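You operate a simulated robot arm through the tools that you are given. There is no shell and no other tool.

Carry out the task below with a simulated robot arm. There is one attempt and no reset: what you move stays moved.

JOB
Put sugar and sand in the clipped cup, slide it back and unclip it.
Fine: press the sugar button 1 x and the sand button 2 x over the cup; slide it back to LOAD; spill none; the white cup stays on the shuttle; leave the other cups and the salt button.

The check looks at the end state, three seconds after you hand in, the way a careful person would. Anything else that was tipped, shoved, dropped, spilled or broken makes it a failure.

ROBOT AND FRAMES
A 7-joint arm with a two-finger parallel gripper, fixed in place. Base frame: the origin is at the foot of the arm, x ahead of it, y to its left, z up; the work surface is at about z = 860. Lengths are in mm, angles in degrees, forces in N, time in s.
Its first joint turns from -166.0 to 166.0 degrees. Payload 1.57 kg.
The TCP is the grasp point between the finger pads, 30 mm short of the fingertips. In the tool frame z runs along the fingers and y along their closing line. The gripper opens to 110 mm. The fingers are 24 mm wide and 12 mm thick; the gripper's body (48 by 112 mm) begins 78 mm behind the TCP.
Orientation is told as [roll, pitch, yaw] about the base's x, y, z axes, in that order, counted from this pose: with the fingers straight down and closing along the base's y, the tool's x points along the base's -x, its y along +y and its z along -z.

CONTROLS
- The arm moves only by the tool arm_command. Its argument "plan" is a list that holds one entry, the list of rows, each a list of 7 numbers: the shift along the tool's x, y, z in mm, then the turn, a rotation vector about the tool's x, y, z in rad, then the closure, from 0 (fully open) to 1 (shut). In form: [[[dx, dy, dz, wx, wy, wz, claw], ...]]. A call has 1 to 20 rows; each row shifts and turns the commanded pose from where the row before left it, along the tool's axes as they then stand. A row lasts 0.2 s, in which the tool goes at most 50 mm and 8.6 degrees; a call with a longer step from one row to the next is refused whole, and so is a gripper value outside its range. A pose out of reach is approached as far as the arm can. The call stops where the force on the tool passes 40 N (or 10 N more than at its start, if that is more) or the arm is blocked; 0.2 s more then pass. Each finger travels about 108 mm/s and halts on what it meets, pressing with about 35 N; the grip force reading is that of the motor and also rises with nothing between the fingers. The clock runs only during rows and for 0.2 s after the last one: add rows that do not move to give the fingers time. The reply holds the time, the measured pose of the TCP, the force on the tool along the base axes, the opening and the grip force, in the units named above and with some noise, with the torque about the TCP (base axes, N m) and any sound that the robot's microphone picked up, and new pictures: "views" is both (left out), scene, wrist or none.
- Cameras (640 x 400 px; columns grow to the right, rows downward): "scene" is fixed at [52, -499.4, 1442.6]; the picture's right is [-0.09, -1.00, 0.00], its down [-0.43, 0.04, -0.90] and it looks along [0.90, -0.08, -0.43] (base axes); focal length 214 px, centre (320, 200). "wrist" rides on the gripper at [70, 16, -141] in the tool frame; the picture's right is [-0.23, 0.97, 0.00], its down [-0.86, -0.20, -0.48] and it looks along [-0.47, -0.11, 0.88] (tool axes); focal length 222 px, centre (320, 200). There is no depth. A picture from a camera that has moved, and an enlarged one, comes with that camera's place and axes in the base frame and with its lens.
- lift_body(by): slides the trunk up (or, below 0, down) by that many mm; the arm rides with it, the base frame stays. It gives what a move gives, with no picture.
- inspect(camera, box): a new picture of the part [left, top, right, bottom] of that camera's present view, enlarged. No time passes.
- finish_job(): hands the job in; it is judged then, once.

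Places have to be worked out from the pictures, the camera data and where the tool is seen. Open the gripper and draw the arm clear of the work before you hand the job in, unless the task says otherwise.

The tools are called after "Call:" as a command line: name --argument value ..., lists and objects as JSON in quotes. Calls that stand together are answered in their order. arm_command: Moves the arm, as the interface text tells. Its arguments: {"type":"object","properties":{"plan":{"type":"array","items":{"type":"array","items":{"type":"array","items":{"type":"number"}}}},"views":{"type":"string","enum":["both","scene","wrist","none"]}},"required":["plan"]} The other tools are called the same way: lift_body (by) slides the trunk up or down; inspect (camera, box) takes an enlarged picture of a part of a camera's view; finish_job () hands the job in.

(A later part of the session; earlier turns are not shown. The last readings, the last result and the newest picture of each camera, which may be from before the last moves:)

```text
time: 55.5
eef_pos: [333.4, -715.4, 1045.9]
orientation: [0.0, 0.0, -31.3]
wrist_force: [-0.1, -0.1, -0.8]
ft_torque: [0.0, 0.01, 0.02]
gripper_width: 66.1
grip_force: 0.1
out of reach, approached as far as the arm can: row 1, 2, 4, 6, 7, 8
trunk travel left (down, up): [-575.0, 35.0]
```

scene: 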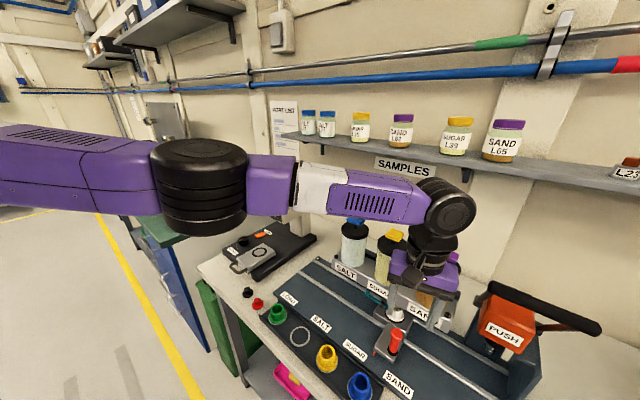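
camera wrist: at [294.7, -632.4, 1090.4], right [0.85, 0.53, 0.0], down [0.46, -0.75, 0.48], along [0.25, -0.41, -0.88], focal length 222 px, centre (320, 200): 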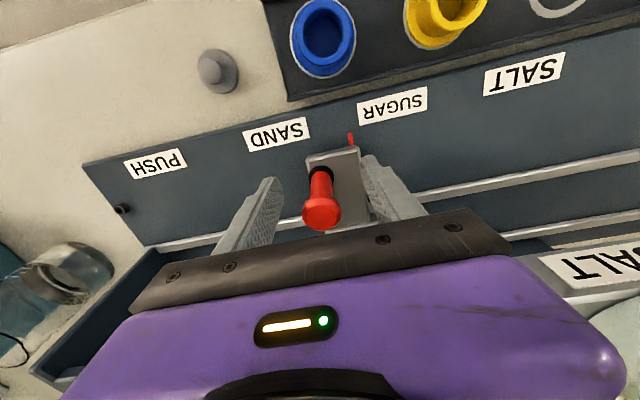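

The limit is hard for a vertical tool, but tilting the tip outward gives more reach (as at the sugar button). I'll restore yaw −45°, pull back slightly and tilt ~17° about the closing axis, which doesn't affect gripping the post.

Call:
arm_command --plan '[[[0, 0, 0, 0, 0, 0.12, 0.4], [0, 0, 0, 0, 0, 0.12, 0.4], [15, 5, 0, 0, 0, 0, 0.4], [15, 5, 0, 0, 0, 0, 0.4], [0, 0, 0, 0, -0.06, 0, 0.4], [0, 0, 0, 0, -0.06, 0, 0.4], [0, 0, 0, 0, -0.06, 0, 0.4], [0, 0, 0, 0, -0.06, 0, 0.4], [0, 0, 0, 0, -0.06, 0, 0.4], [0, 0, 0, 0, 0, 0, 0.4]]]' --views "both"

```text
time: 57.8
eef_pos: [319.7, -687.4, 1047.3]
orientation: [0.0, -17.4, -45.1]
wrist_force: [-0.4, -0.7, -0.1]
ft_torque: [0.0, 0.0, 0.01]
gripper_width: 65.9
grip_force: 0.1
trunk travel left (down, up): [-575.0, 35.0]
camera wrist: at [253.9, -598.0, 1161.2], right [0.84, 0.53, 0.07], down [0.34, -0.62, 0.71], along [0.42, -0.58, -0.7], focal length 222 px, centre (320, 200)
```

scene: 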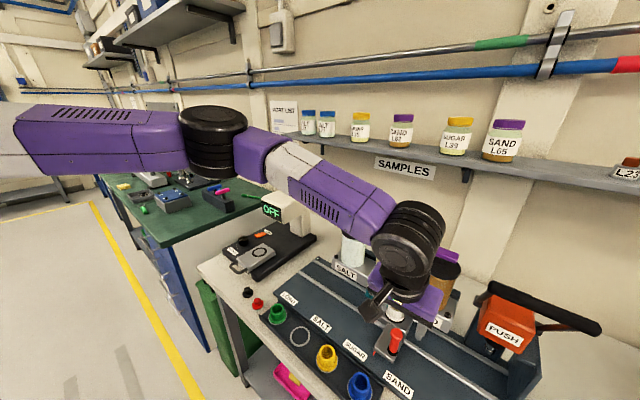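
wrist: 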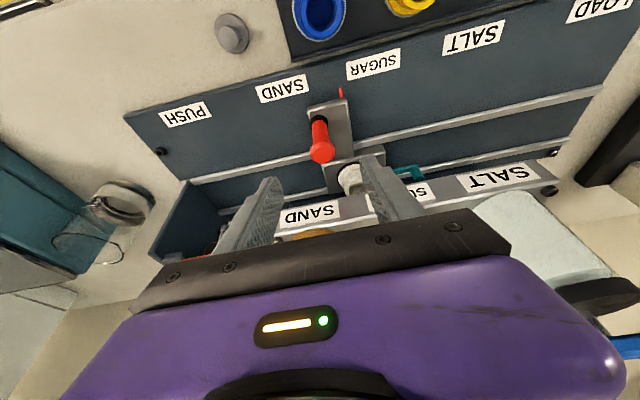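

Tilted pose is reachable. The post is at about w=734,u=257 in bench coordinates; I'll descend along the tool axis so the post ends up between the pads (TCP z≈950).

Call:
arm_command --plan '[[[2.1, 0.9, 24, 0, 0, 0, 0.4], [2.1, 0.9, 25, 0, 0, 0, 0.4], [2.1, 0.9, 25, 0, 0, 0, 0.4], [2, 0.8, 25, 0, 0, 0, 0.4], [0, 0, 0, 0, 0, 0, 0.4]]]' --views "both"

Call:
inspect --camera "wrist" --box '[240, 90, 440, 240]'

Call:
inspect --camera "scene" --box '[360, 290, 450, 380]'

```text
time: 59.0
eef_pos: [336.8, -698.4, 950.4]
orientation: [0.0, -17.2, -45.1]
wrist_force: [0.1, -0.9, -0.7]
ft_torque: [0.03, -0.02, -0.04]
gripper_width: 65.8
grip_force: 0.1
trunk travel left (down, up): [-575.0, 35.0]
camera wrist: at [271.7, -611.3, 1064.8], right [0.84, 0.53, 0.07], down [0.34, -0.62, 0.71], along [0.42, -0.58, -0.7], focal length 222 px, centre (320, 200)
```

scene: 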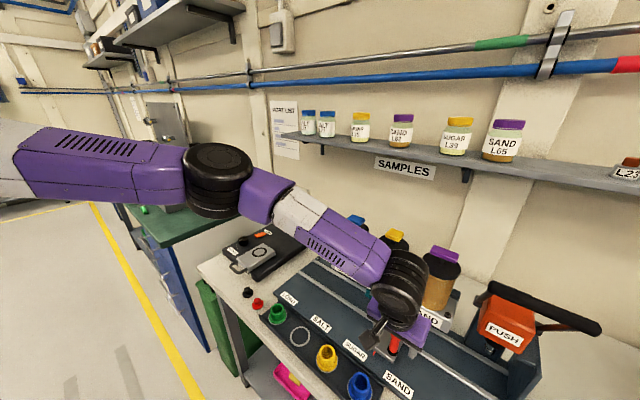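
wrist: 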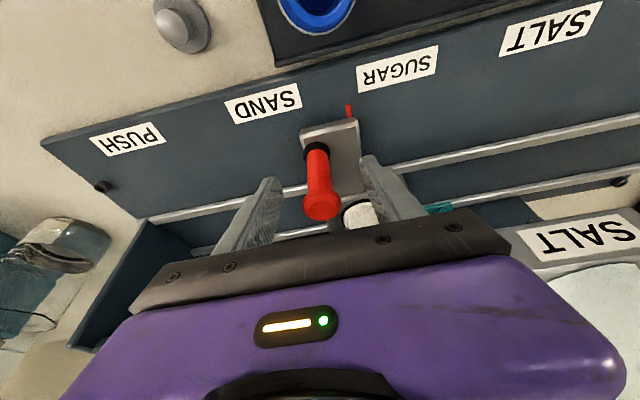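

```text
2.67 times, centred on (340, 165) of wrist
camera zoom: at [271.7, -611.3, 1064.8], right [0.84, 0.53, 0.07], down [0.34, -0.62, 0.71], along [0.42, -0.58, -0.7], focal length 592 px, centre (267, 293)
```

zoom: 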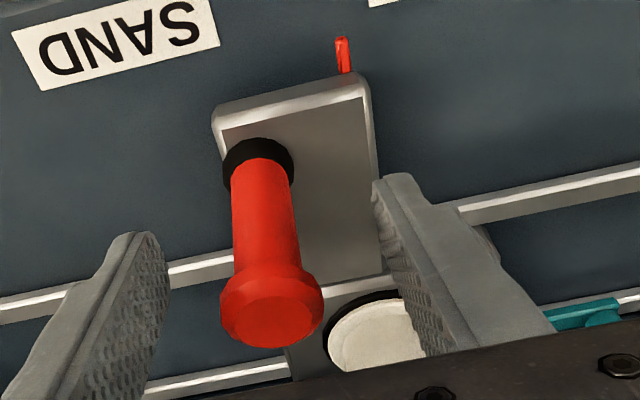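

```text
4.44 times, centred on (405, 335) of scene
camera zoom: at [52.0, -499.4, 1442.6], right [-0.09, -1.0, 0.0], down [-0.43, 0.04, -0.9], along [0.9, -0.08, -0.43], focal length 953 px, centre (-58, -400)
```

zoom: 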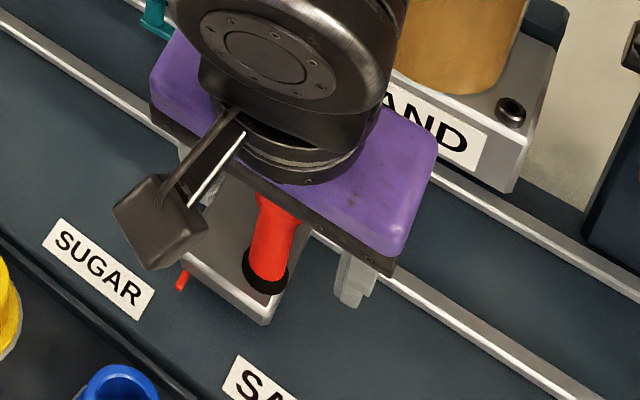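

Post is centred between the pads. Closing on it.

Call:
arm_command --plan '[[[0, 0, 0, 0, 0, 0, 0.5], [0, 0, 0, 0, 0, 0, 0.6], [0, 0, 0, 0, 0, 0, 0.68], [0, 0, 0, 0, 0, 0, 0.74], [0, 0, 0, 0, 0, 0, 0.8], [0, 0, 0, 0, 0, 0, 0.86], [0, 0, 0, 0, 0, 0, 0.9]]]' --views "none"

```text
time: 60.5
eef_pos: [337.7, -700.3, 949.5]
orientation: [0.0, -17.3, -45.0]
wrist_force: [-0.4, 0.8, -0.3]
ft_torque: [-0.01, -0.06, 0.01]
gripper_width: 26.8
grip_force: 37.7
trunk travel left (down, up): [-575.0, 35.0]
```

Gripped with no side load. Sliding 30 mm toward SAND first to check the reach.

Call:
arm_command --plan '[[[0, -2, 0, 0, 0, 0, 0.9], [0, -4, 0, 0, 0, 0, 0.9], [0, -6, 0, 0, 0, 0, 0.9], [0, -7, 0, 0, 0, 0, 0.9], [0, -6, 0, 0, 0, 0, 0.9], [0, -3, 0, 0, 0, 0, 0.9], [0, -2, 0, 0, 0, 0, 0.9], [0, 0, 0, 0, 0, 0, 0.9]]]' --views "none"

```text
time: 62.4
eef_pos: [313.8, -721.6, 950.0]
orientation: [-0.1, -17.3, -45.0]
wrist_force: [2.5, -1.1, 6.3]
ft_torque: [0.23, 0.28, 0.13]
gripper_width: 27.0
grip_force: 37.2
trunk travel left (down, up): [-575.0, 35.0]
```

No flags and low forces. Continuing ~33 mm more, then checking the tick against the SAND label.

Call:
arm_command --plan '[[[0, -2, 0, 0, 0, 0, 0.9], [0, -4, 0, 0, 0, 0, 0.9], [0, -6, 0, 0, 0, 0, 0.9], [0, -7, 0, 0, 0, 0, 0.9], [0, -6, 0, 0, 0, 0, 0.9], [0, -4, 0, 0, 0, 0, 0.9], [0, -2, 0, 0, 0, 0, 0.9], [0, -1, 0, 0, 0, 0, 0.9], [0, 0, 0, 0, 0, 0, 0.9]]]' --views "both"

Call:
inspect --camera "wrist" --box '[290, 60, 410, 140]'

Call:
inspect --camera "scene" --box '[360, 320, 450, 400]'

```text
time: 64.3
eef_pos: [297.1, -738.1, 949.7]
orientation: [-0.1, -17.4, -45.0]
wrist_force: [9.7, -8.7, 13.6]
ft_torque: [0.68, 0.62, 0.02]
gripper_width: 26.7
grip_force: 37.8
out of reach, approached as far as the arm can: row 6
trunk travel left (down, up): [-575.0, 35.0]
camera wrist: at [231.8, -650.6, 1064.6], right [0.84, 0.54, 0.07], down [0.34, -0.62, 0.71], along [0.42, -0.58, -0.7], focal length 222 px, centre (320, 200)
```

scene: 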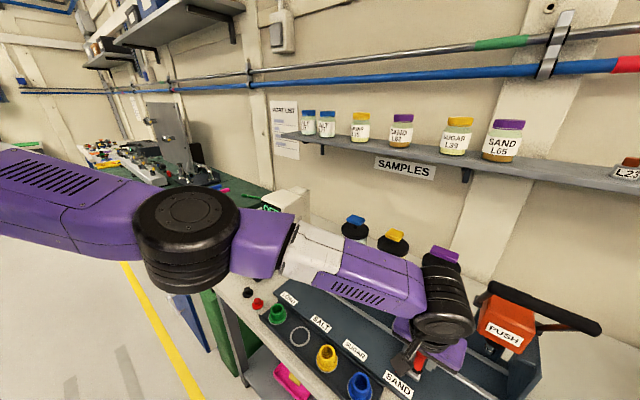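
wrist: 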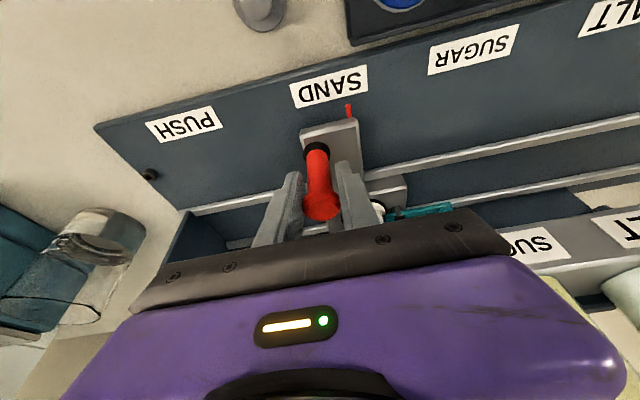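

```text
5.00 times, centred on (350, 100) of wrist
camera zoom: at [231.8, -650.6, 1064.6], right [0.84, 0.54, 0.07], down [0.34, -0.62, 0.71], along [0.42, -0.58, -0.7], focal length 1111 px, centre (170, 700)
```

zoom: 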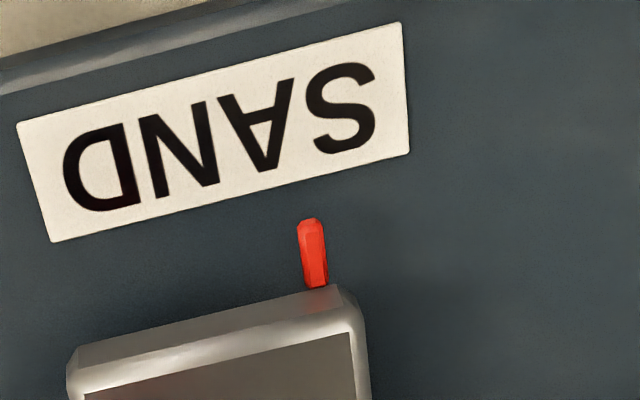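

```text
5.00 times, centred on (405, 360) of scene
camera zoom: at [52.0, -499.4, 1442.6], right [-0.09, -1.0, 0.0], down [-0.43, 0.04, -0.9], along [0.9, -0.08, -0.43], focal length 1072 px, centre (-105, -600)
```

zoom: 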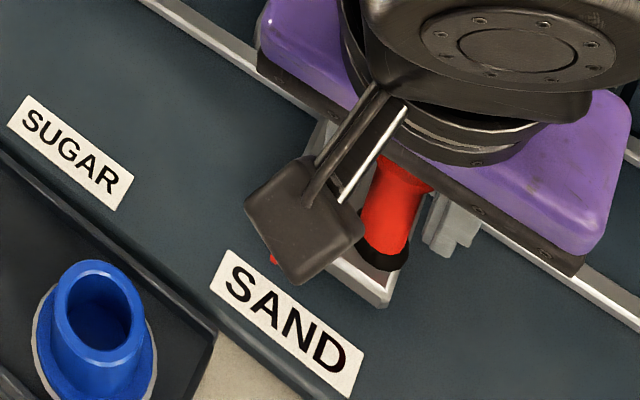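

12–13 mm short of SAND and near the reach limit at this tilt. I'll open the fingers, tilt a further 8° around the post, then re-grip and finish the slide.

Call:
arm_command --plan '[[[0, 0, 0, 0, 0, 0, 0.75], [0, 0, 0, 0, 0, 0, 0.6], [0, 0, 0, 0, 0, 0, 0.4], [0, 0, 0, 0, 0, 0, 0.4], [0, 0, 0, 0, -0.07, 0, 0.4], [0, 0, 0, 0, -0.07, 0, 0.4], [-1.3, 0, 0.6, 0, 0, 0, 0.4], [0, 0, 0, 0, 0, 0, 0.4]]]' --views "both"

Call:
inspect --camera "wrist" --box '[240, 90, 440, 240]'

```text
time: 66.2
eef_pos: [296.1, -740.9, 949.3]
orientation: [0.0, -25.3, -44.9]
wrist_force: [0.1, 0.3, 0.2]
ft_torque: [0.02, 0.0, -0.03]
gripper_width: 66.2
grip_force: 0.0
trunk travel left (down, up): [-575.0, 35.0]
camera wrist: at [220.2, -642.7, 1047.7], right [0.83, 0.54, 0.1], down [0.26, -0.54, 0.8], along [0.49, -0.64, -0.6], focal length 222 px, centre (320, 200)
```

scene: 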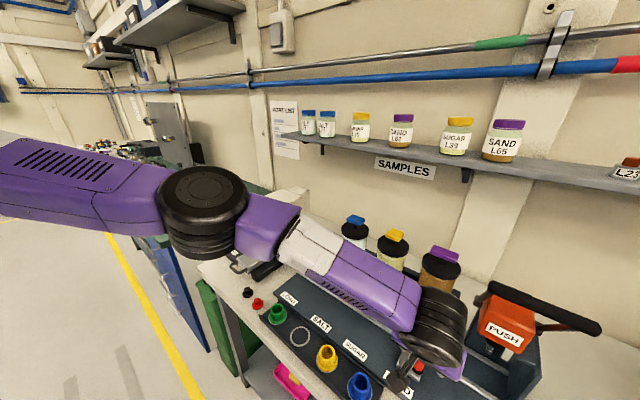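
wrist: 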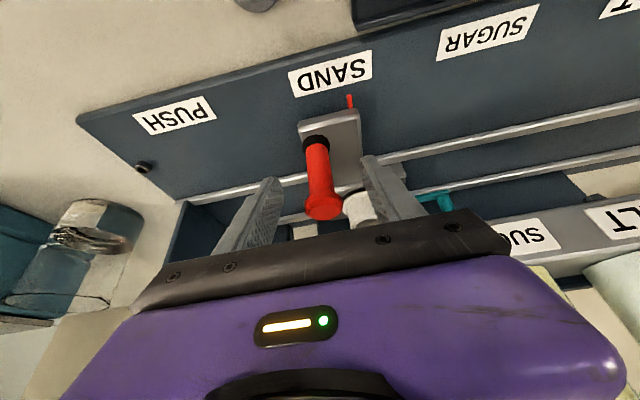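

```text
2.67 times, centred on (340, 165) of wrist
camera zoom: at [220.2, -642.7, 1047.7], right [0.83, 0.54, 0.1], down [0.26, -0.54, 0.8], along [0.49, -0.64, -0.6], focal length 592 px, centre (267, 293)
```

zoom: 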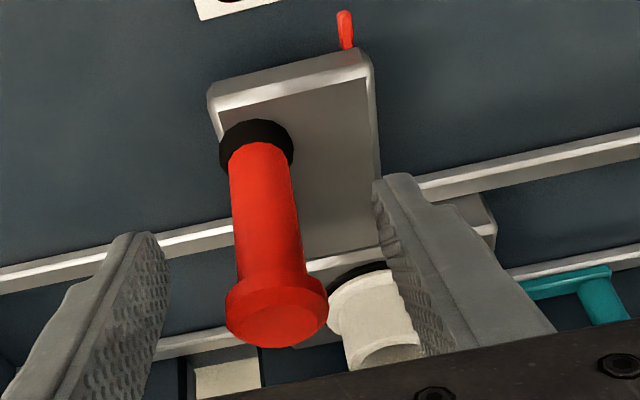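

Still centred on the post. Re-gripping and sliding the remaining ~12.5 mm.

Call:
arm_command --plan '[[[0, 0, 0, 0, 0, 0, 0.5], [0, 0, 0, 0, 0, 0, 0.6], [0, 0, 0, 0, 0, 0, 0.68], [0, 0, 0, 0, 0, 0, 0.74], [0, 0, 0, 0, 0, 0, 0.8], [0, 0, 0, 0, 0, 0, 0.86], [0, 0, 0, 0, 0, 0, 0.9], [0, -2, 0, 0, 0, 0, 0.9], [0, -3, 0, 0, 0, 0, 0.9], [0, -4, 0, 0, 0, 0, 0.9], [0, -2, 0, 0, 0, 0, 0.9], [0, -1, 0, 0, 0, 0, 0.9], [0, 0, 0, 0, 0, 0, 0.9]]]' --views "wrist"

Call:
inspect --camera "wrist" --box '[290, 30, 410, 120]'

```text
time: 69.0
eef_pos: [288.2, -749.5, 950.1]
orientation: [0.0, -25.3, -45.0]
wrist_force: [-0.4, 5.9, 6.1]
ft_torque: [0.3, 0.09, 0.16]
gripper_width: 26.7
grip_force: 38.0
trunk travel left (down, up): [-575.0, 35.0]
camera wrist: at [212.3, -650.7, 1047.7], right [0.83, 0.54, 0.1], down [0.26, -0.54, 0.8], along [0.49, -0.64, -0.6], focal length 222 px, centre (320, 200)
```

wrist: 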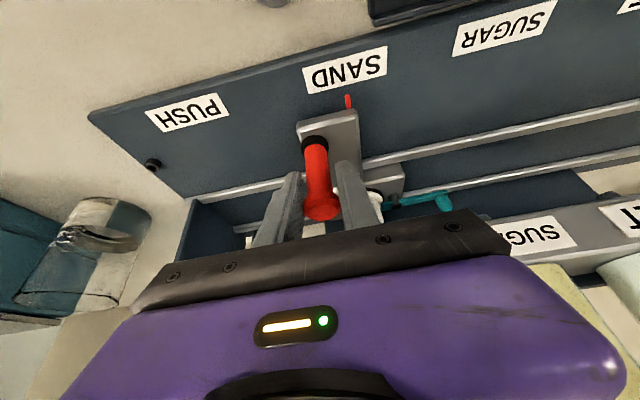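

```text
4.44 times, centred on (350, 75) of wrist
camera zoom: at [212.3, -650.7, 1047.7], right [0.83, 0.54, 0.1], down [0.26, -0.54, 0.8], along [0.49, -0.64, -0.6], focal length 987 px, centre (187, 756)
```

zoom: 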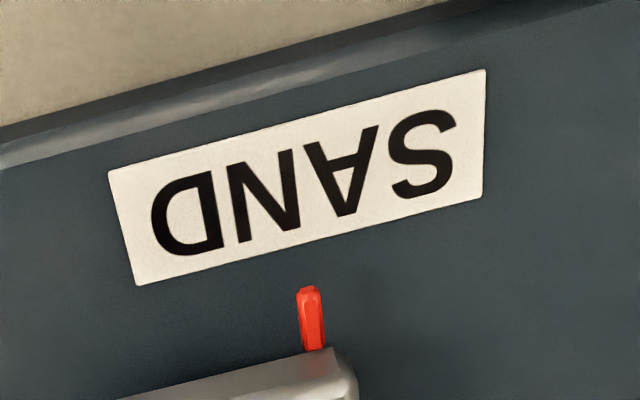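

Tick is ~1 mm past the SAND centre. I'll nudge back 1 mm and release the post gently.

Call:
arm_command --plan '[[[0, 1, 0, 0, 0, 0, 0.9], [0, 0, 0, 0, 0, 0, 0.9], [0, 0, 0, 0, 0, 0, 0.75], [0, 0, 0, 0, 0, 0, 0.65], [0, 0, 0, 0, 0, 0, 0.5], [0, 0, 0, 0, 0, 0, 0.4], [0, 0, 0, 0, 0, 0, 0.4]]]' --views "wrist"

Call:
inspect --camera "wrist" --box '[290, 30, 410, 120]'

```text
time: 70.5
eef_pos: [287.7, -749.4, 948.6]
orientation: [-0.1, -25.2, -45.0]
wrist_force: [-0.1, -0.2, -0.5]
ft_torque: [0.02, -0.05, -0.01]
gripper_width: 65.9
grip_force: 0.0
trunk travel left (down, up): [-575.0, 35.0]
camera wrist: at [212.8, -650.8, 1047.6], right [0.83, 0.54, 0.1], down [0.26, -0.54, 0.8], along [0.49, -0.64, -0.6], focal length 222 px, centre (320, 200)
```

wrist: 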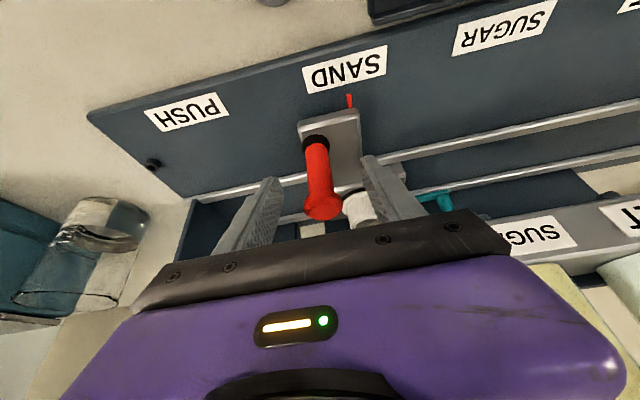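

```text
4.44 times, centred on (350, 75) of wrist
camera zoom: at [212.8, -650.8, 1047.6], right [0.83, 0.54, 0.1], down [0.26, -0.54, 0.8], along [0.49, -0.64, -0.6], focal length 987 px, centre (187, 756)
```

zoom: 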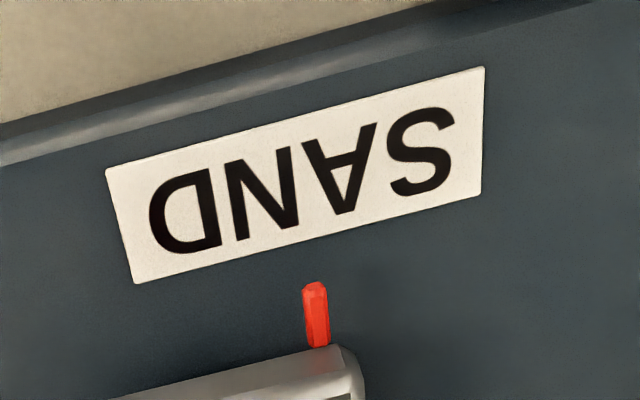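

Tick is centred on SAND. Now I back the open fingers off the post along the tool axis, rise well above the jars (staying clear of the PUSH lever bar at u≥357, z≈1190), close the fingers and tilt slightly more for the sand button.

Call:
arm_command --plan '[[[0, 0, -25, 0, 0, 0, 0.4], [0, 0, -40, 0, 0, 0, 0.4], [0, 0, -35, 0, 0, 0, 0.4], [-15.4, 7, -32.5, 0, 0, 0, 0.4], [-15.4, 7, -32.5, 0, 0, 0, 0.6], [-15.4, 7, -32.5, 0, 0, 0, 0.8], [-15.4, 7, -32.5, 0, 0, 0, 1], [-15.4, 7, -32.5, 0, 0, 0, 1], [0, 0, 0, 0, -0.05, 0, 1], [0, 0, 0, 0, -0.05, 0, 1], [0, 0, 0, 0, 0, 0, 1]]]' --views "both"

```text
time: 73.0
eef_pos: [284.9, -694.0, 1218.7]
orientation: [0.0, -31.0, -45.0]
wrist_force: [0.4, 0.3, -0.2]
ft_torque: [0.0, -0.02, 0.0]
gripper_width: 0.0
grip_force: 21.3
trunk travel left (down, up): [-575.0, 35.0]
camera wrist: at [202.3, -589.3, 1304.8], right [0.83, 0.55, 0.12], down [0.2, -0.49, 0.85], along [0.52, -0.68, -0.51], focal length 222 px, centre (320, 200)
```

scene: 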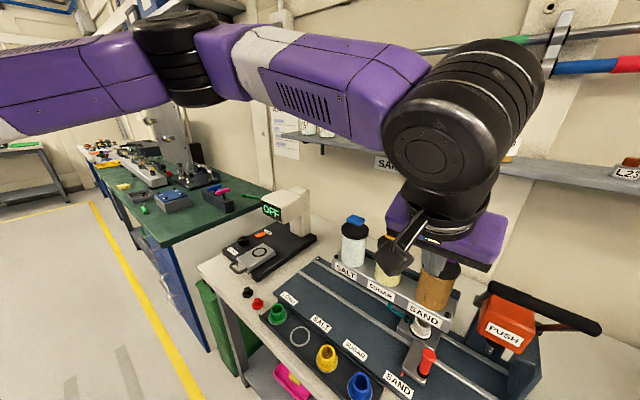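
wrist: 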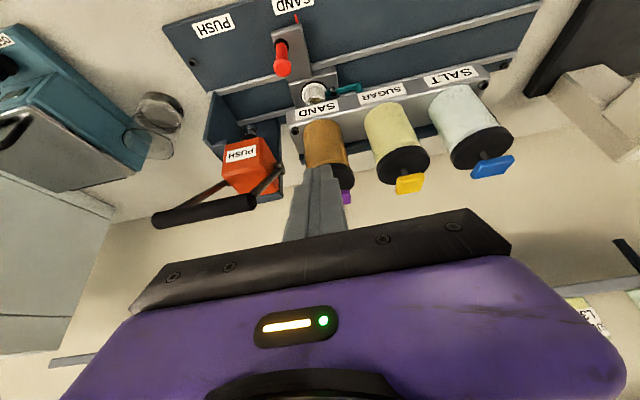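

Pose is clear of the lever bar. Moving outward (+w) 134 mm at constant height to bring the fingertip above the purple button.

Call:
arm_command --plan '[[[-28.7, 0, 17.2, 0, 0, 0, 1], [-28.7, 0, 17.2, 0, 0, 0, 1], [-28.7, 0, 17.2, 0, 0, 0, 1], [-28.7, 0, 17.2, 0, 0, 0, 1], [0, 0, 0, 0, 0, 0, 1]]]' --views "both"

Call:
inspect --camera "wrist" --box '[220, 100, 440, 240]'

Call:
inspect --camera "scene" --box '[390, 200, 510, 320]'

```text
time: 74.2
eef_pos: [378.2, -788.7, 1218.5]
orientation: [0.0, -30.9, -44.9]
wrist_force: [-0.2, 0.1, 0.4]
ft_torque: [0.01, -0.01, 0.0]
gripper_width: 0.0
grip_force: 21.6
trunk travel left (down, up): [-575.0, 35.0]
camera wrist: at [296.9, -683.8, 1304.1], right [0.83, 0.55, 0.12], down [0.2, -0.49, 0.85], along [0.52, -0.68, -0.51], focal length 222 px, centre (320, 200)
```

scene: 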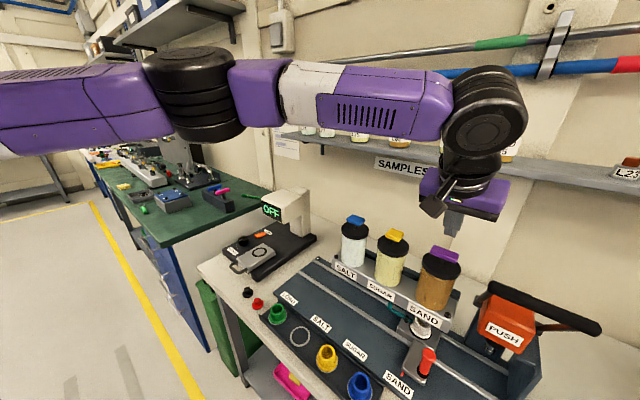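
wrist: 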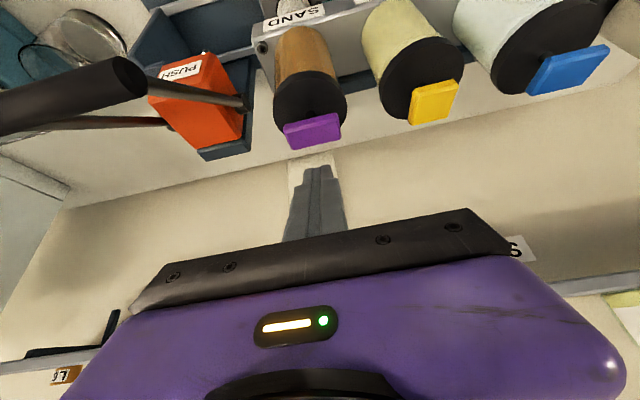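

```text
2.86 times, centred on (330, 170) of wrist
camera zoom: at [296.9, -683.8, 1304.1], right [0.83, 0.55, 0.12], down [0.2, -0.49, 0.85], along [0.52, -0.68, -0.51], focal length 635 px, centre (291, 286)
```

zoom: 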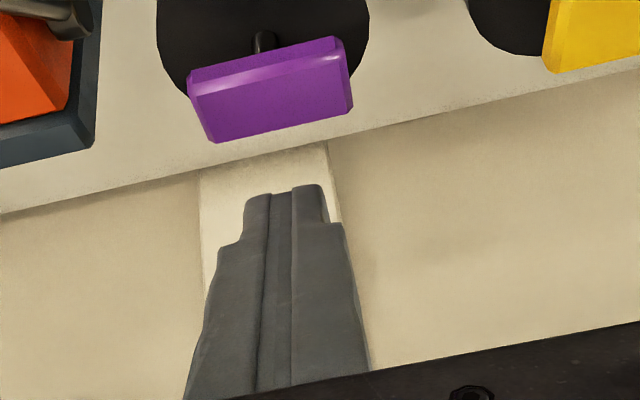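

```text
3.33 times, centred on (450, 260) of scene
camera zoom: at [52.0, -499.4, 1442.6], right [-0.09, -1.0, 0.0], down [-0.43, 0.04, -0.9], along [0.9, -0.08, -0.43], focal length 715 px, centre (-113, 0)
```

zoom: 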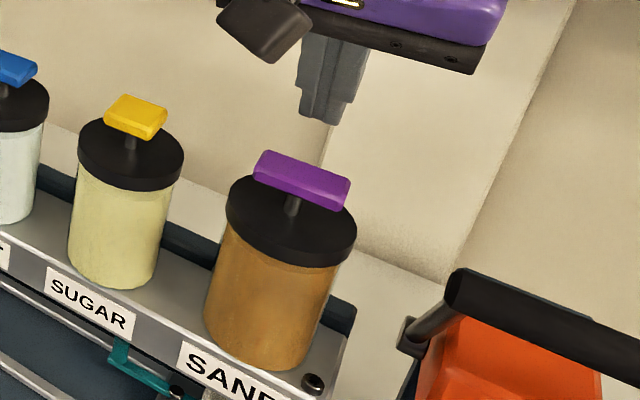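

Purple button centre ≈ (387,−795.5,1145); my fingertip edge is ~6 mm robot-side of it and ~40 mm above. I'll shift 4 mm outward and descend 34 mm.

Call:
arm_command --plan '[[[4.7, 0.4, 10.4, 0, 0, 0, 1], [4.7, 0.4, 10.4, 0, 0, 0, 1], [4.7, 0.4, 10.4, 0, 0, 0, 1], [0, 0, 0, 0, 0, 0, 1]]]' --views "both"

Call:
inspect --camera "wrist" --box '[240, 120, 400, 220]'

Call:
inspect --camera "scene" --box '[410, 210, 480, 280]'

```text
time: 75.2
eef_pos: [380.9, -792.1, 1185.6]
orientation: [0.0, -31.0, -44.9]
wrist_force: [-0.6, 0.9, 0.4]
ft_torque: [0.03, 0.0, 0.01]
gripper_width: 0.1
grip_force: 21.2
trunk travel left (down, up): [-575.0, 35.0]
camera wrist: at [298.6, -686.1, 1271.4], right [0.83, 0.55, 0.12], down [0.2, -0.49, 0.85], along [0.52, -0.68, -0.51], focal length 222 px, centre (320, 200)
```

scene: 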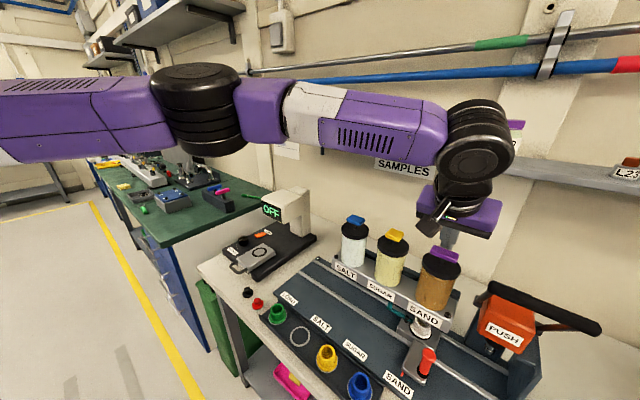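
wrist: 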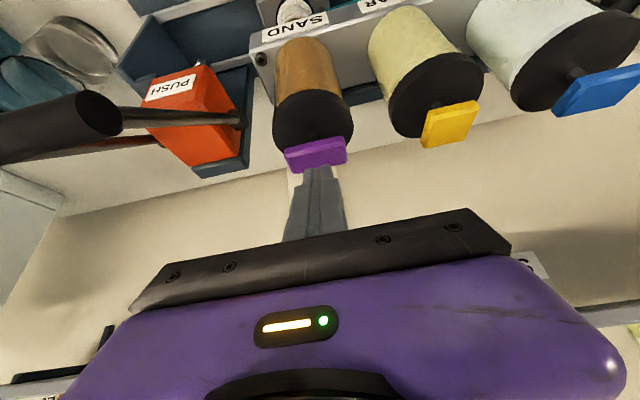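

```text
4.00 times, centred on (320, 170) of wrist
camera zoom: at [298.6, -686.1, 1271.4], right [0.83, 0.55, 0.12], down [0.2, -0.49, 0.85], along [0.52, -0.68, -0.51], focal length 888 px, centre (320, 320)
```

zoom: 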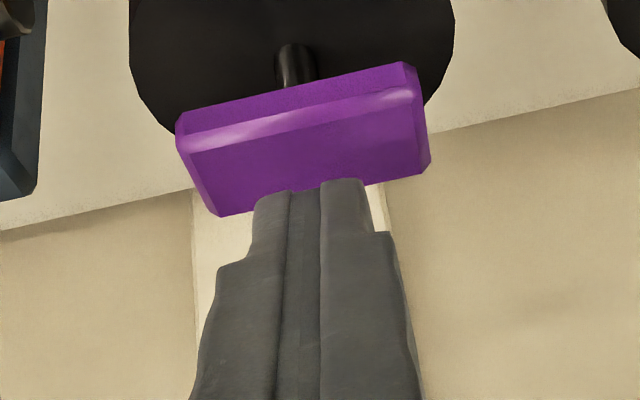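

```text
5.71 times, centred on (445, 245) of scene
camera zoom: at [52.0, -499.4, 1442.6], right [-0.09, -1.0, 0.0], down [-0.43, 0.04, -0.9], along [0.9, -0.08, -0.43], focal length 1226 px, centre (-394, -57)
```

zoom: 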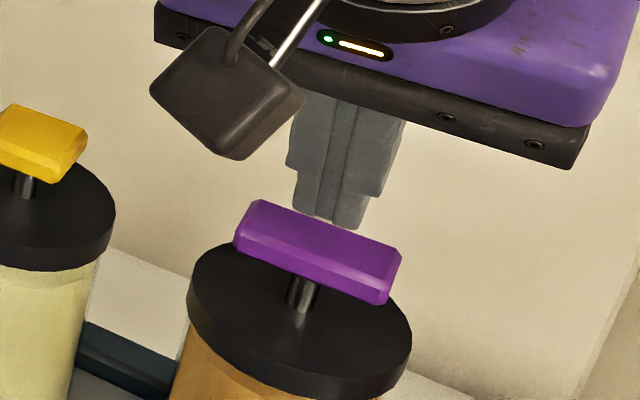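

Fingertip edge is ~9 mm above the sand button and centred. Descending 14 mm in 2 mm steps (should be in light contact, above the click depth) and reading the force.

Call:
arm_command --plan '[[[1.03, 0, 1.714, 0, 0, 0, 1], [1.03, 0, 1.714, 0, 0, 0, 1], [1.03, 0, 1.714, 0, 0, 0, 1], [1.03, 0, 1.714, 0, 0, 0, 1], [1.03, 0, 1.714, 0, 0, 0, 1], [1.03, 0, 1.714, 0, 0, 0, 1], [0, 0, 0, 0, 0, 0, 1]]]' --views "none"

Call:
inspect --camera "scene" --box '[410, 210, 480, 280]'

```text
time: 76.8
eef_pos: [382.0, -790.2, 1173.1]
orientation: [0.0, -31.0, -45.0]
wrist_force: [-0.3, 0.4, 1.3]
ft_torque: [0.02, -0.01, 0.01]
gripper_width: 0.1
grip_force: 21.1
trunk travel left (down, up): [-575.0, 35.0]
```

```text
5.71 times, centred on (445, 245) of scene
camera zoom: at [52.0, -499.4, 1442.6], right [-0.09, -1.0, 0.0], down [-0.43, 0.04, -0.9], along [0.9, -0.08, -0.43], focal length 1226 px, centre (-394, -57)
```

zoom: 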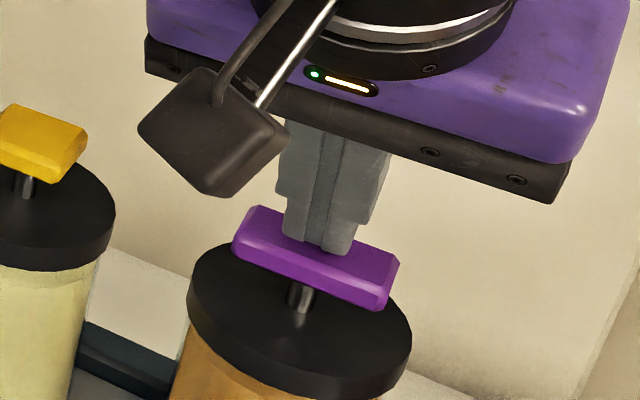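

Light contact (button moved ~2 mm). Continuing down 6 mm while held, then 1 mm steps until the click.

Call:
arm_command --plan '[[[1.03, 0, 1.714, 0, 0, 0, 1], [1.03, 0, 1.714, 0, 0, 0, 1], [1.03, 0, 1.714, 0, 0, 0, 1], [0, 0, 0, 0, 0, 0, 1]]]' --views "none"

Call:
inspect --camera "scene" --box '[410, 210, 480, 280]'

Call:
inspect --camera "scene" --box '[405, 310, 440, 345]'

```text
time: 77.8
eef_pos: [382.1, -791.6, 1167.1]
orientation: [-0.2, -31.1, -45.1]
wrist_force: [-0.1, -1.2, 3.4]
ft_torque: [-0.04, 0.0, -0.01]
gripper_width: 0.0
grip_force: 21.6
trunk travel left (down, up): [-575.0, 35.0]
```

```text
5.71 times, centred on (445, 245) of scene
camera zoom: at [52.0, -499.4, 1442.6], right [-0.09, -1.0, 0.0], down [-0.43, 0.04, -0.9], along [0.9, -0.08, -0.43], focal length 1226 px, centre (-394, -57)
```

zoom: 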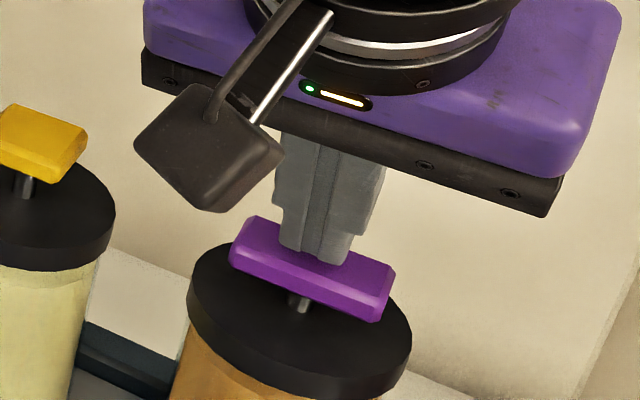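

```text
11.43 times, centred on (422, 328) of scene
camera zoom: at [52.0, -499.4, 1442.6], right [-0.09, -1.0, 0.0], down [-0.43, 0.04, -0.9], along [0.9, -0.08, -0.43], focal length 2451 px, centre (-851, -1257)
```

zoom: 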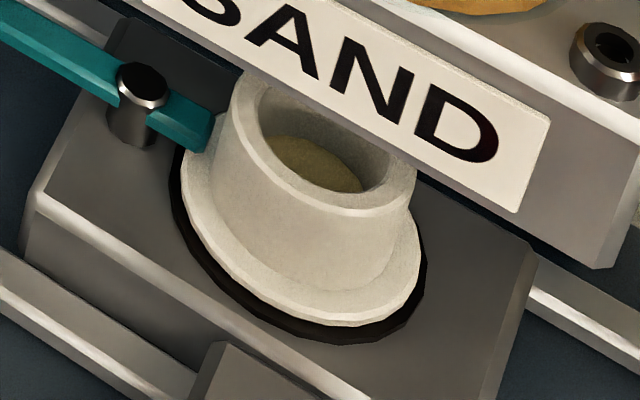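

Call:
arm_command --plan '[[[0.515, 0, 0.857, 0, 0, 0, 1], [0.515, 0, 0.857, 0, 0, 0, 1], [0, 0, 0, 0, 0, 0, 1]]]' --views "none"

```text
time: 78.5
eef_pos: [382.5, -791.4, 1166.4]
orientation: [-0.1, -30.9, -45.0]
wrist_force: [0.0, -1.6, 4.4]
ft_torque: [-0.04, 0.0, -0.03]
gripper_width: 0.0
grip_force: 21.5
trunk travel left (down, up): [-575.0, 35.0]
```

No click yet at ~4.4 N; two more millimetres.

Call:
arm_command --plan '[[[0.515, 0, 0.857, 0, 0, 0, 1], [0.515, 0, 0.857, 0, 0, 0, 1], [0, 0, 0, 0, 0, 0, 1]]]' --views "none"

Call:
inspect --camera "scene" --box '[405, 310, 440, 345]'

Call:
inspect --camera "scene" --box '[410, 210, 480, 280]'

```text
time: 79.3
eef_pos: [382.5, -790.3, 1163.8]
orientation: [0.0, -30.8, -45.0]
wrist_force: [-0.8, 1.8, 4.5]
ft_torque: [0.07, -0.03, 0.0]
gripper_width: 0.3
grip_force: 21.1
trunk travel left (down, up): [-575.0, 35.0]
```

```text
11.43 times, centred on (422, 328) of scene
camera zoom: at [52.0, -499.4, 1442.6], right [-0.09, -1.0, 0.0], down [-0.43, 0.04, -0.9], along [0.9, -0.08, -0.43], focal length 2451 px, centre (-851, -1257)
```

zoom: 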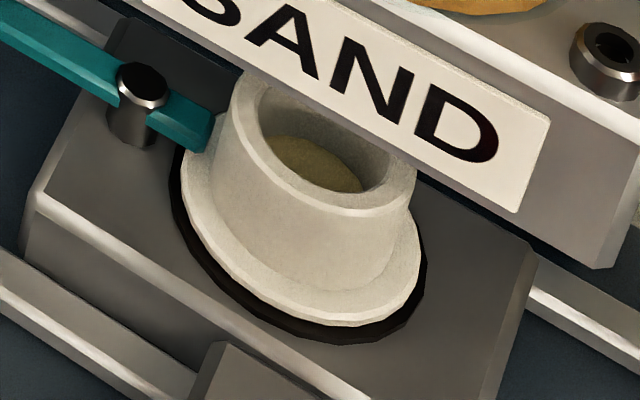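

```text
5.71 times, centred on (445, 245) of scene
camera zoom: at [52.0, -499.4, 1442.6], right [-0.09, -1.0, 0.0], down [-0.43, 0.04, -0.9], along [0.9, -0.08, -0.43], focal length 1226 px, centre (-394, -57)
```

zoom: 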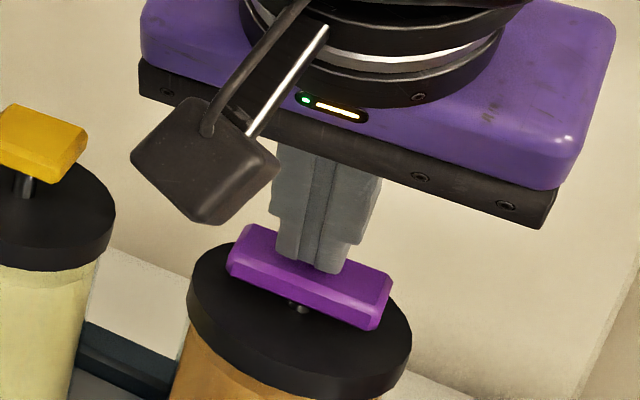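

A little stem is left; continuing 2 mm more, still the same held press.

Call:
arm_command --plan '[[[0.515, 0, 0.857, 0, 0, 0, 1], [0.515, 0, 0.857, 0, 0, 0, 1], [0, 0, 0, 0, 0, 0, 1]]]' --views "none"

Call:
inspect --camera "scene" --box '[405, 310, 440, 345]'

```text
time: 80.2
eef_pos: [381.3, -792.0, 1162.3]
orientation: [0.1, -30.9, -45.1]
wrist_force: [0.7, 0.8, 4.7]
ft_torque: [0.06, -0.05, -0.03]
gripper_width: 0.0
grip_force: 21.4
trunk travel left (down, up): [-575.0, 35.0]
heard: click
```

```text
11.43 times, centred on (422, 328) of scene
camera zoom: at [52.0, -499.4, 1442.6], right [-0.09, -1.0, 0.0], down [-0.43, 0.04, -0.9], along [0.9, -0.08, -0.43], focal length 2451 px, centre (-851, -1257)
```

zoom: 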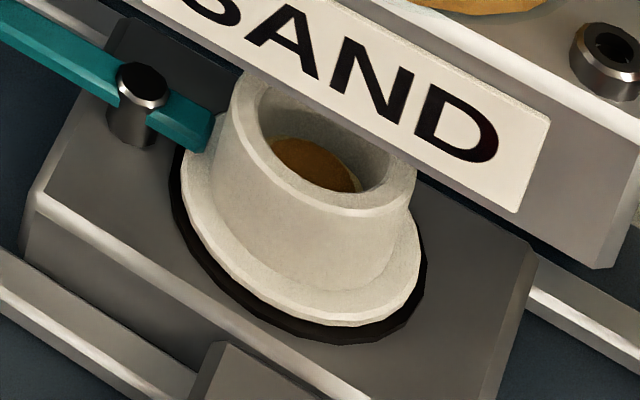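

Click heard; sand now in the cup. Releasing fully: up 18 mm and pause.

Call:
arm_command --plan '[[[-3.09, 0, -5.14, 0, 0, 0, 1], [-3.09, 0, -5.14, 0, 0, 0, 1], [-3.09, 0, -5.14, 0, 0, 0, 1], [0, 0, 0, 0, 0, 0, 1], [0, 0, 0, 0, 0, 0, 1], [0, 0, 0, 0, 0, 0, 1], [0, 0, 0, 0, 0, 0, 1]]]' --views "none"

Call:
inspect --camera "scene" --box '[405, 310, 440, 345]'

Call:
inspect --camera "scene" --box '[410, 210, 480, 280]'

```text
time: 81.8
eef_pos: [382.3, -792.8, 1179.1]
orientation: [0.0, -31.0, -45.1]
wrist_force: [-0.1, 0.0, -0.1]
ft_torque: [0.02, 0.0, 0.04]
gripper_width: 0.1
grip_force: 21.7
trunk travel left (down, up): [-575.0, 35.0]
```

```text
11.43 times, centred on (422, 328) of scene
camera zoom: at [52.0, -499.4, 1442.6], right [-0.09, -1.0, 0.0], down [-0.43, 0.04, -0.9], along [0.9, -0.08, -0.43], focal length 2451 px, centre (-851, -1257)
```

zoom: 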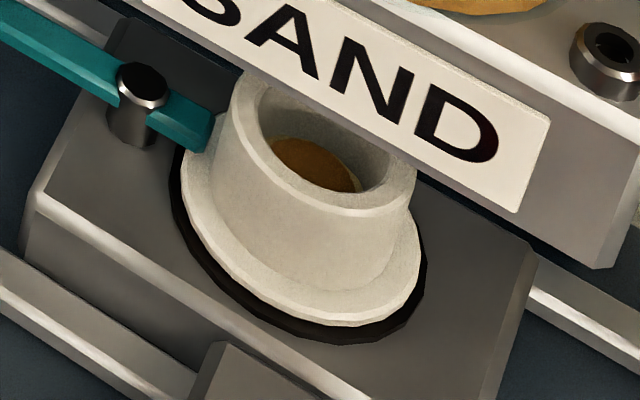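

```text
5.71 times, centred on (445, 245) of scene
camera zoom: at [52.0, -499.4, 1442.6], right [-0.09, -1.0, 0.0], down [-0.43, 0.04, -0.9], along [0.9, -0.08, -0.43], focal length 1226 px, centre (-394, -57)
```

zoom: 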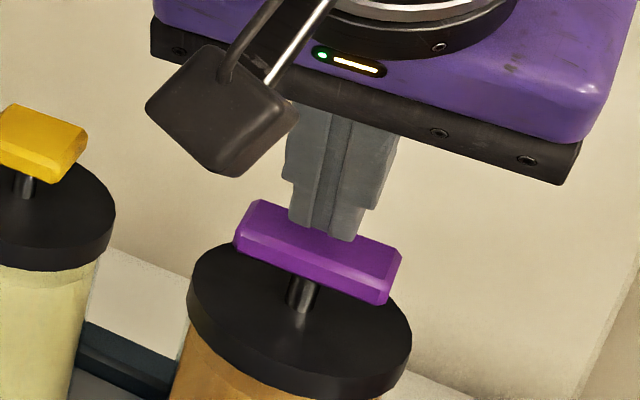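

Button back at rest with the tip above it. Second press: down 15 mm quickly, then 1 mm steps until the click.

Call:
arm_command --plan '[[[1.93, 0, 3.21, 0, 0, 0, 1], [1.93, 0, 3.21, 0, 0, 0, 1], [1.93, 0, 3.21, 0, 0, 0, 1], [1.93, 0, 3.21, 0, 0, 0, 1], [0.515, 0, 0.857, 0, 0, 0, 1], [0, 0, 0, 0, 0, 0, 1]]]' --views "none"

```text
time: 83.2
eef_pos: [380.9, -791.4, 1164.5]
orientation: [-0.1, -31.1, -45.2]
wrist_force: [0.3, 1.3, 3.8]
ft_torque: [-0.02, -0.03, -0.02]
gripper_width: 0.0
grip_force: 21.1
trunk travel left (down, up): [-575.0, 35.0]
```

Held at ~4 N, no click yet; continuing 2 mm in 1 mm steps.

Call:
arm_command --plan '[[[0.515, 0, 0.857, 0, 0, 0, 1], [0.515, 0, 0.857, 0, 0, 0, 1], [0, 0, 0, 0, 0, 0, 1]]]' --views "none"

Call:
inspect --camera "scene" --box '[405, 310, 440, 345]'

```text
time: 84.0
eef_pos: [381.2, -791.7, 1160.8]
orientation: [-0.1, -31.0, -45.0]
wrist_force: [-0.7, -1.2, 6.0]
ft_torque: [-0.07, 0.04, -0.04]
gripper_width: 0.2
grip_force: 21.4
trunk travel left (down, up): [-575.0, 35.0]
heard: click
```

```text
11.43 times, centred on (422, 328) of scene
camera zoom: at [52.0, -499.4, 1442.6], right [-0.09, -1.0, 0.0], down [-0.43, 0.04, -0.9], along [0.9, -0.08, -0.43], focal length 2451 px, centre (-851, -1257)
```

zoom: 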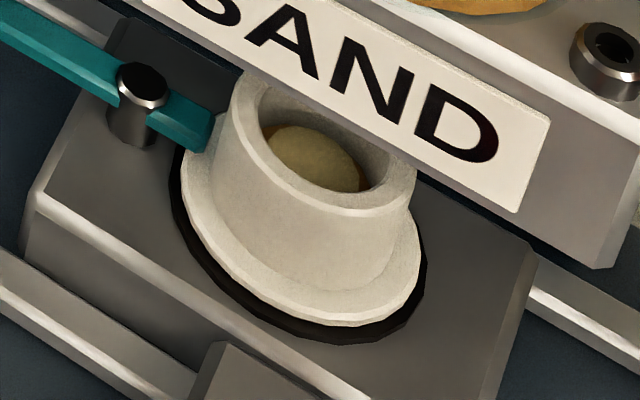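

Second click heard. Releasing straight up well clear of the button.

Call:
arm_command --plan '[[[-3.09, 0, -5.14, 0, 0, 0, 1], [-5.15, 0, -8.57, 0, 0, 0, 1], [-7.7, 0, -12.9, 0, 0, 0, 1], [-10.3, 0, -17.1, 0, 0, 0, 1], [-5.15, 0, -8.57, 0, 0, 0, 1], [0, 0, 0, 0, 0, 0, 1]]]' --views "scene"

Call:
inspect --camera "scene" --box '[405, 310, 440, 345]'

Call:
inspect --camera "scene" --box '[330, 200, 490, 340]'

```text
time: 85.3
eef_pos: [382.1, -791.2, 1223.1]
orientation: [0.0, -30.9, -45.0]
wrist_force: [0.5, -0.5, -0.3]
ft_torque: [0.0, 0.02, 0.02]
gripper_width: 0.0
grip_force: 21.6
trunk travel left (down, up): [-575.0, 35.0]
```

scene: 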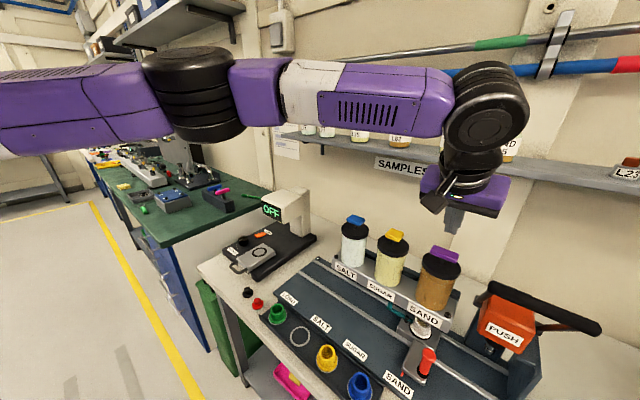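

```text
11.43 times, centred on (422, 328) of scene
camera zoom: at [52.0, -499.4, 1442.6], right [-0.09, -1.0, 0.0], down [-0.43, 0.04, -0.9], along [0.9, -0.08, -0.43], focal length 2451 px, centre (-851, -1257)
```

zoom: 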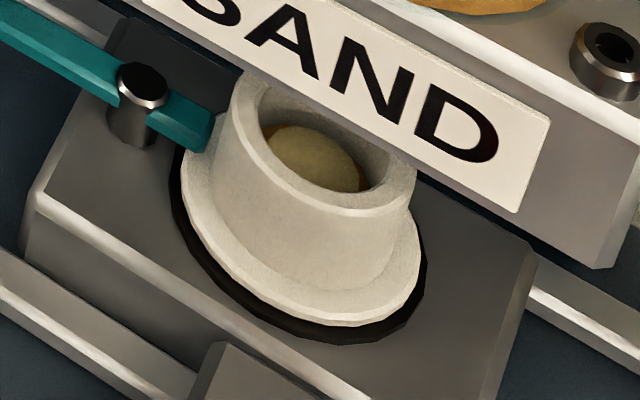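

```text
2.86 times, centred on (410, 270) of scene
camera zoom: at [52.0, -499.4, 1442.6], right [-0.09, -1.0, 0.0], down [-0.43, 0.04, -0.9], along [0.9, -0.08, -0.43], focal length 613 px, centre (63, 0)
```

zoom: 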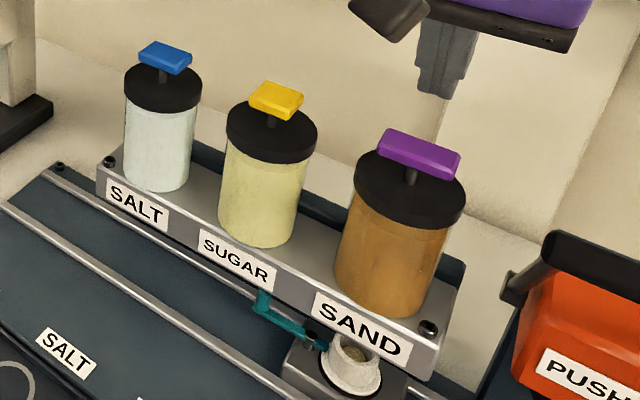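

All three doses are in and nothing is spilled. Now retrace: back inward, restore the 25° tilt, then lower toward the post with fingers opening.

Call:
arm_command --plan '[[[29.4, 0, -17.7, 0, 0, 0, 1], [29.4, 0, -17.7, 0, 0, 0, 1], [29.4, 0, -17.7, 0, 0, 0, 1], [29.4, 0, -17.7, 0, 0, 0, 1], [0, 0, 0, 0, 0.05, 0, 1], [0, 0, 0, 0, 0.05, 0, 1], [15.4, -7, 32.5, 0, 0, 0, 0.8], [15.4, -7, 32.5, 0, 0, 0, 0.6], [15.4, -7, 32.5, 0, 0, 0, 0.4], [15.4, -7, 32.5, 0, 0, 0, 0.4], [15.4, -7, 32.5, 0, 0, 0, 0.4], [0, 0, 0, 0, 0, 0, 0.4]]]' --views "both"

```text
time: 88.0
eef_pos: [262.6, -720.5, 1039.3]
orientation: [0.0, -25.2, -45.1]
wrist_force: [-0.5, 0.4, 0.0]
ft_torque: [-0.02, 0.0, -0.01]
gripper_width: 65.9
grip_force: 0.0
trunk travel left (down, up): [-575.0, 35.0]
camera wrist: at [186.4, -621.8, 1139.6], right [0.83, 0.54, 0.1], down [0.26, -0.54, 0.8], along [0.48, -0.64, -0.6], focal length 222 px, centre (320, 200)
```

scene: 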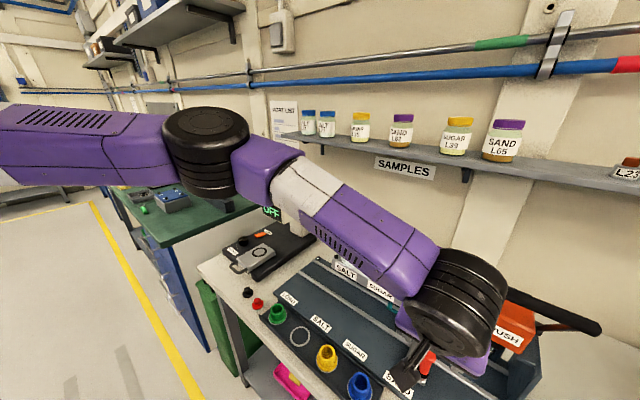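
wrist: 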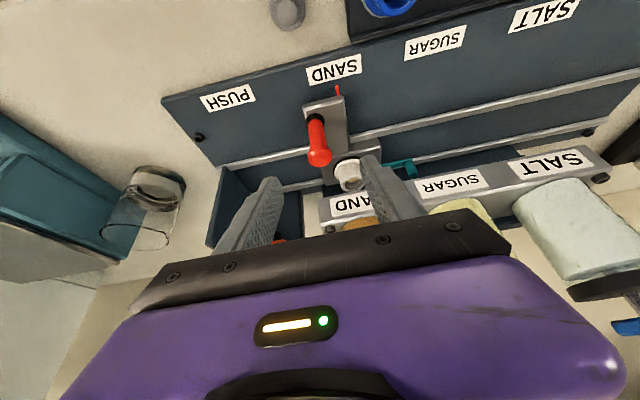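

Call:
arm_command --plan '[[[1, -0.5, 24.6, 0, 0, 0, 0.4], [1, -0.5, 24.6, 0, 0, 0, 0.4], [1, -0.5, 24.6, 0, 0, 0, 0.4], [1, -0.5, 24.6, 0, 0, 0, 0.4], [0, 0, 0, 0, 0, 0, 0.4]]]' --views "wrist"

Call:
inspect --camera "wrist" --box '[240, 90, 440, 240]'

```text
time: 89.2
eef_pos: [284.4, -749.4, 954.5]
orientation: [0.0, -25.3, -45.0]
wrist_force: [-0.1, -0.1, 0.2]
ft_torque: [0.04, 0.0, 0.02]
gripper_width: 66.0
grip_force: 0.1
trunk travel left (down, up): [-575.0, 35.0]
camera wrist: at [209.4, -651.3, 1052.8], right [0.83, 0.54, 0.1], down [0.26, -0.54, 0.8], along [0.48, -0.64, -0.6], focal length 222 px, centre (320, 200)
```

wrist: 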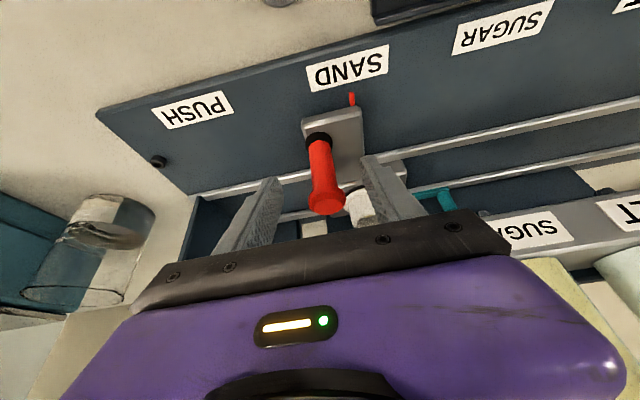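

```text
2.67 times, centred on (340, 165) of wrist
camera zoom: at [209.4, -651.3, 1052.8], right [0.83, 0.54, 0.1], down [0.26, -0.54, 0.8], along [0.48, -0.64, -0.6], focal length 592 px, centre (267, 293)
```

zoom: 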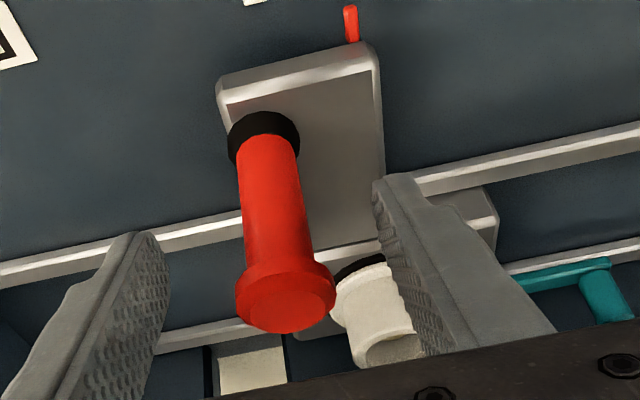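

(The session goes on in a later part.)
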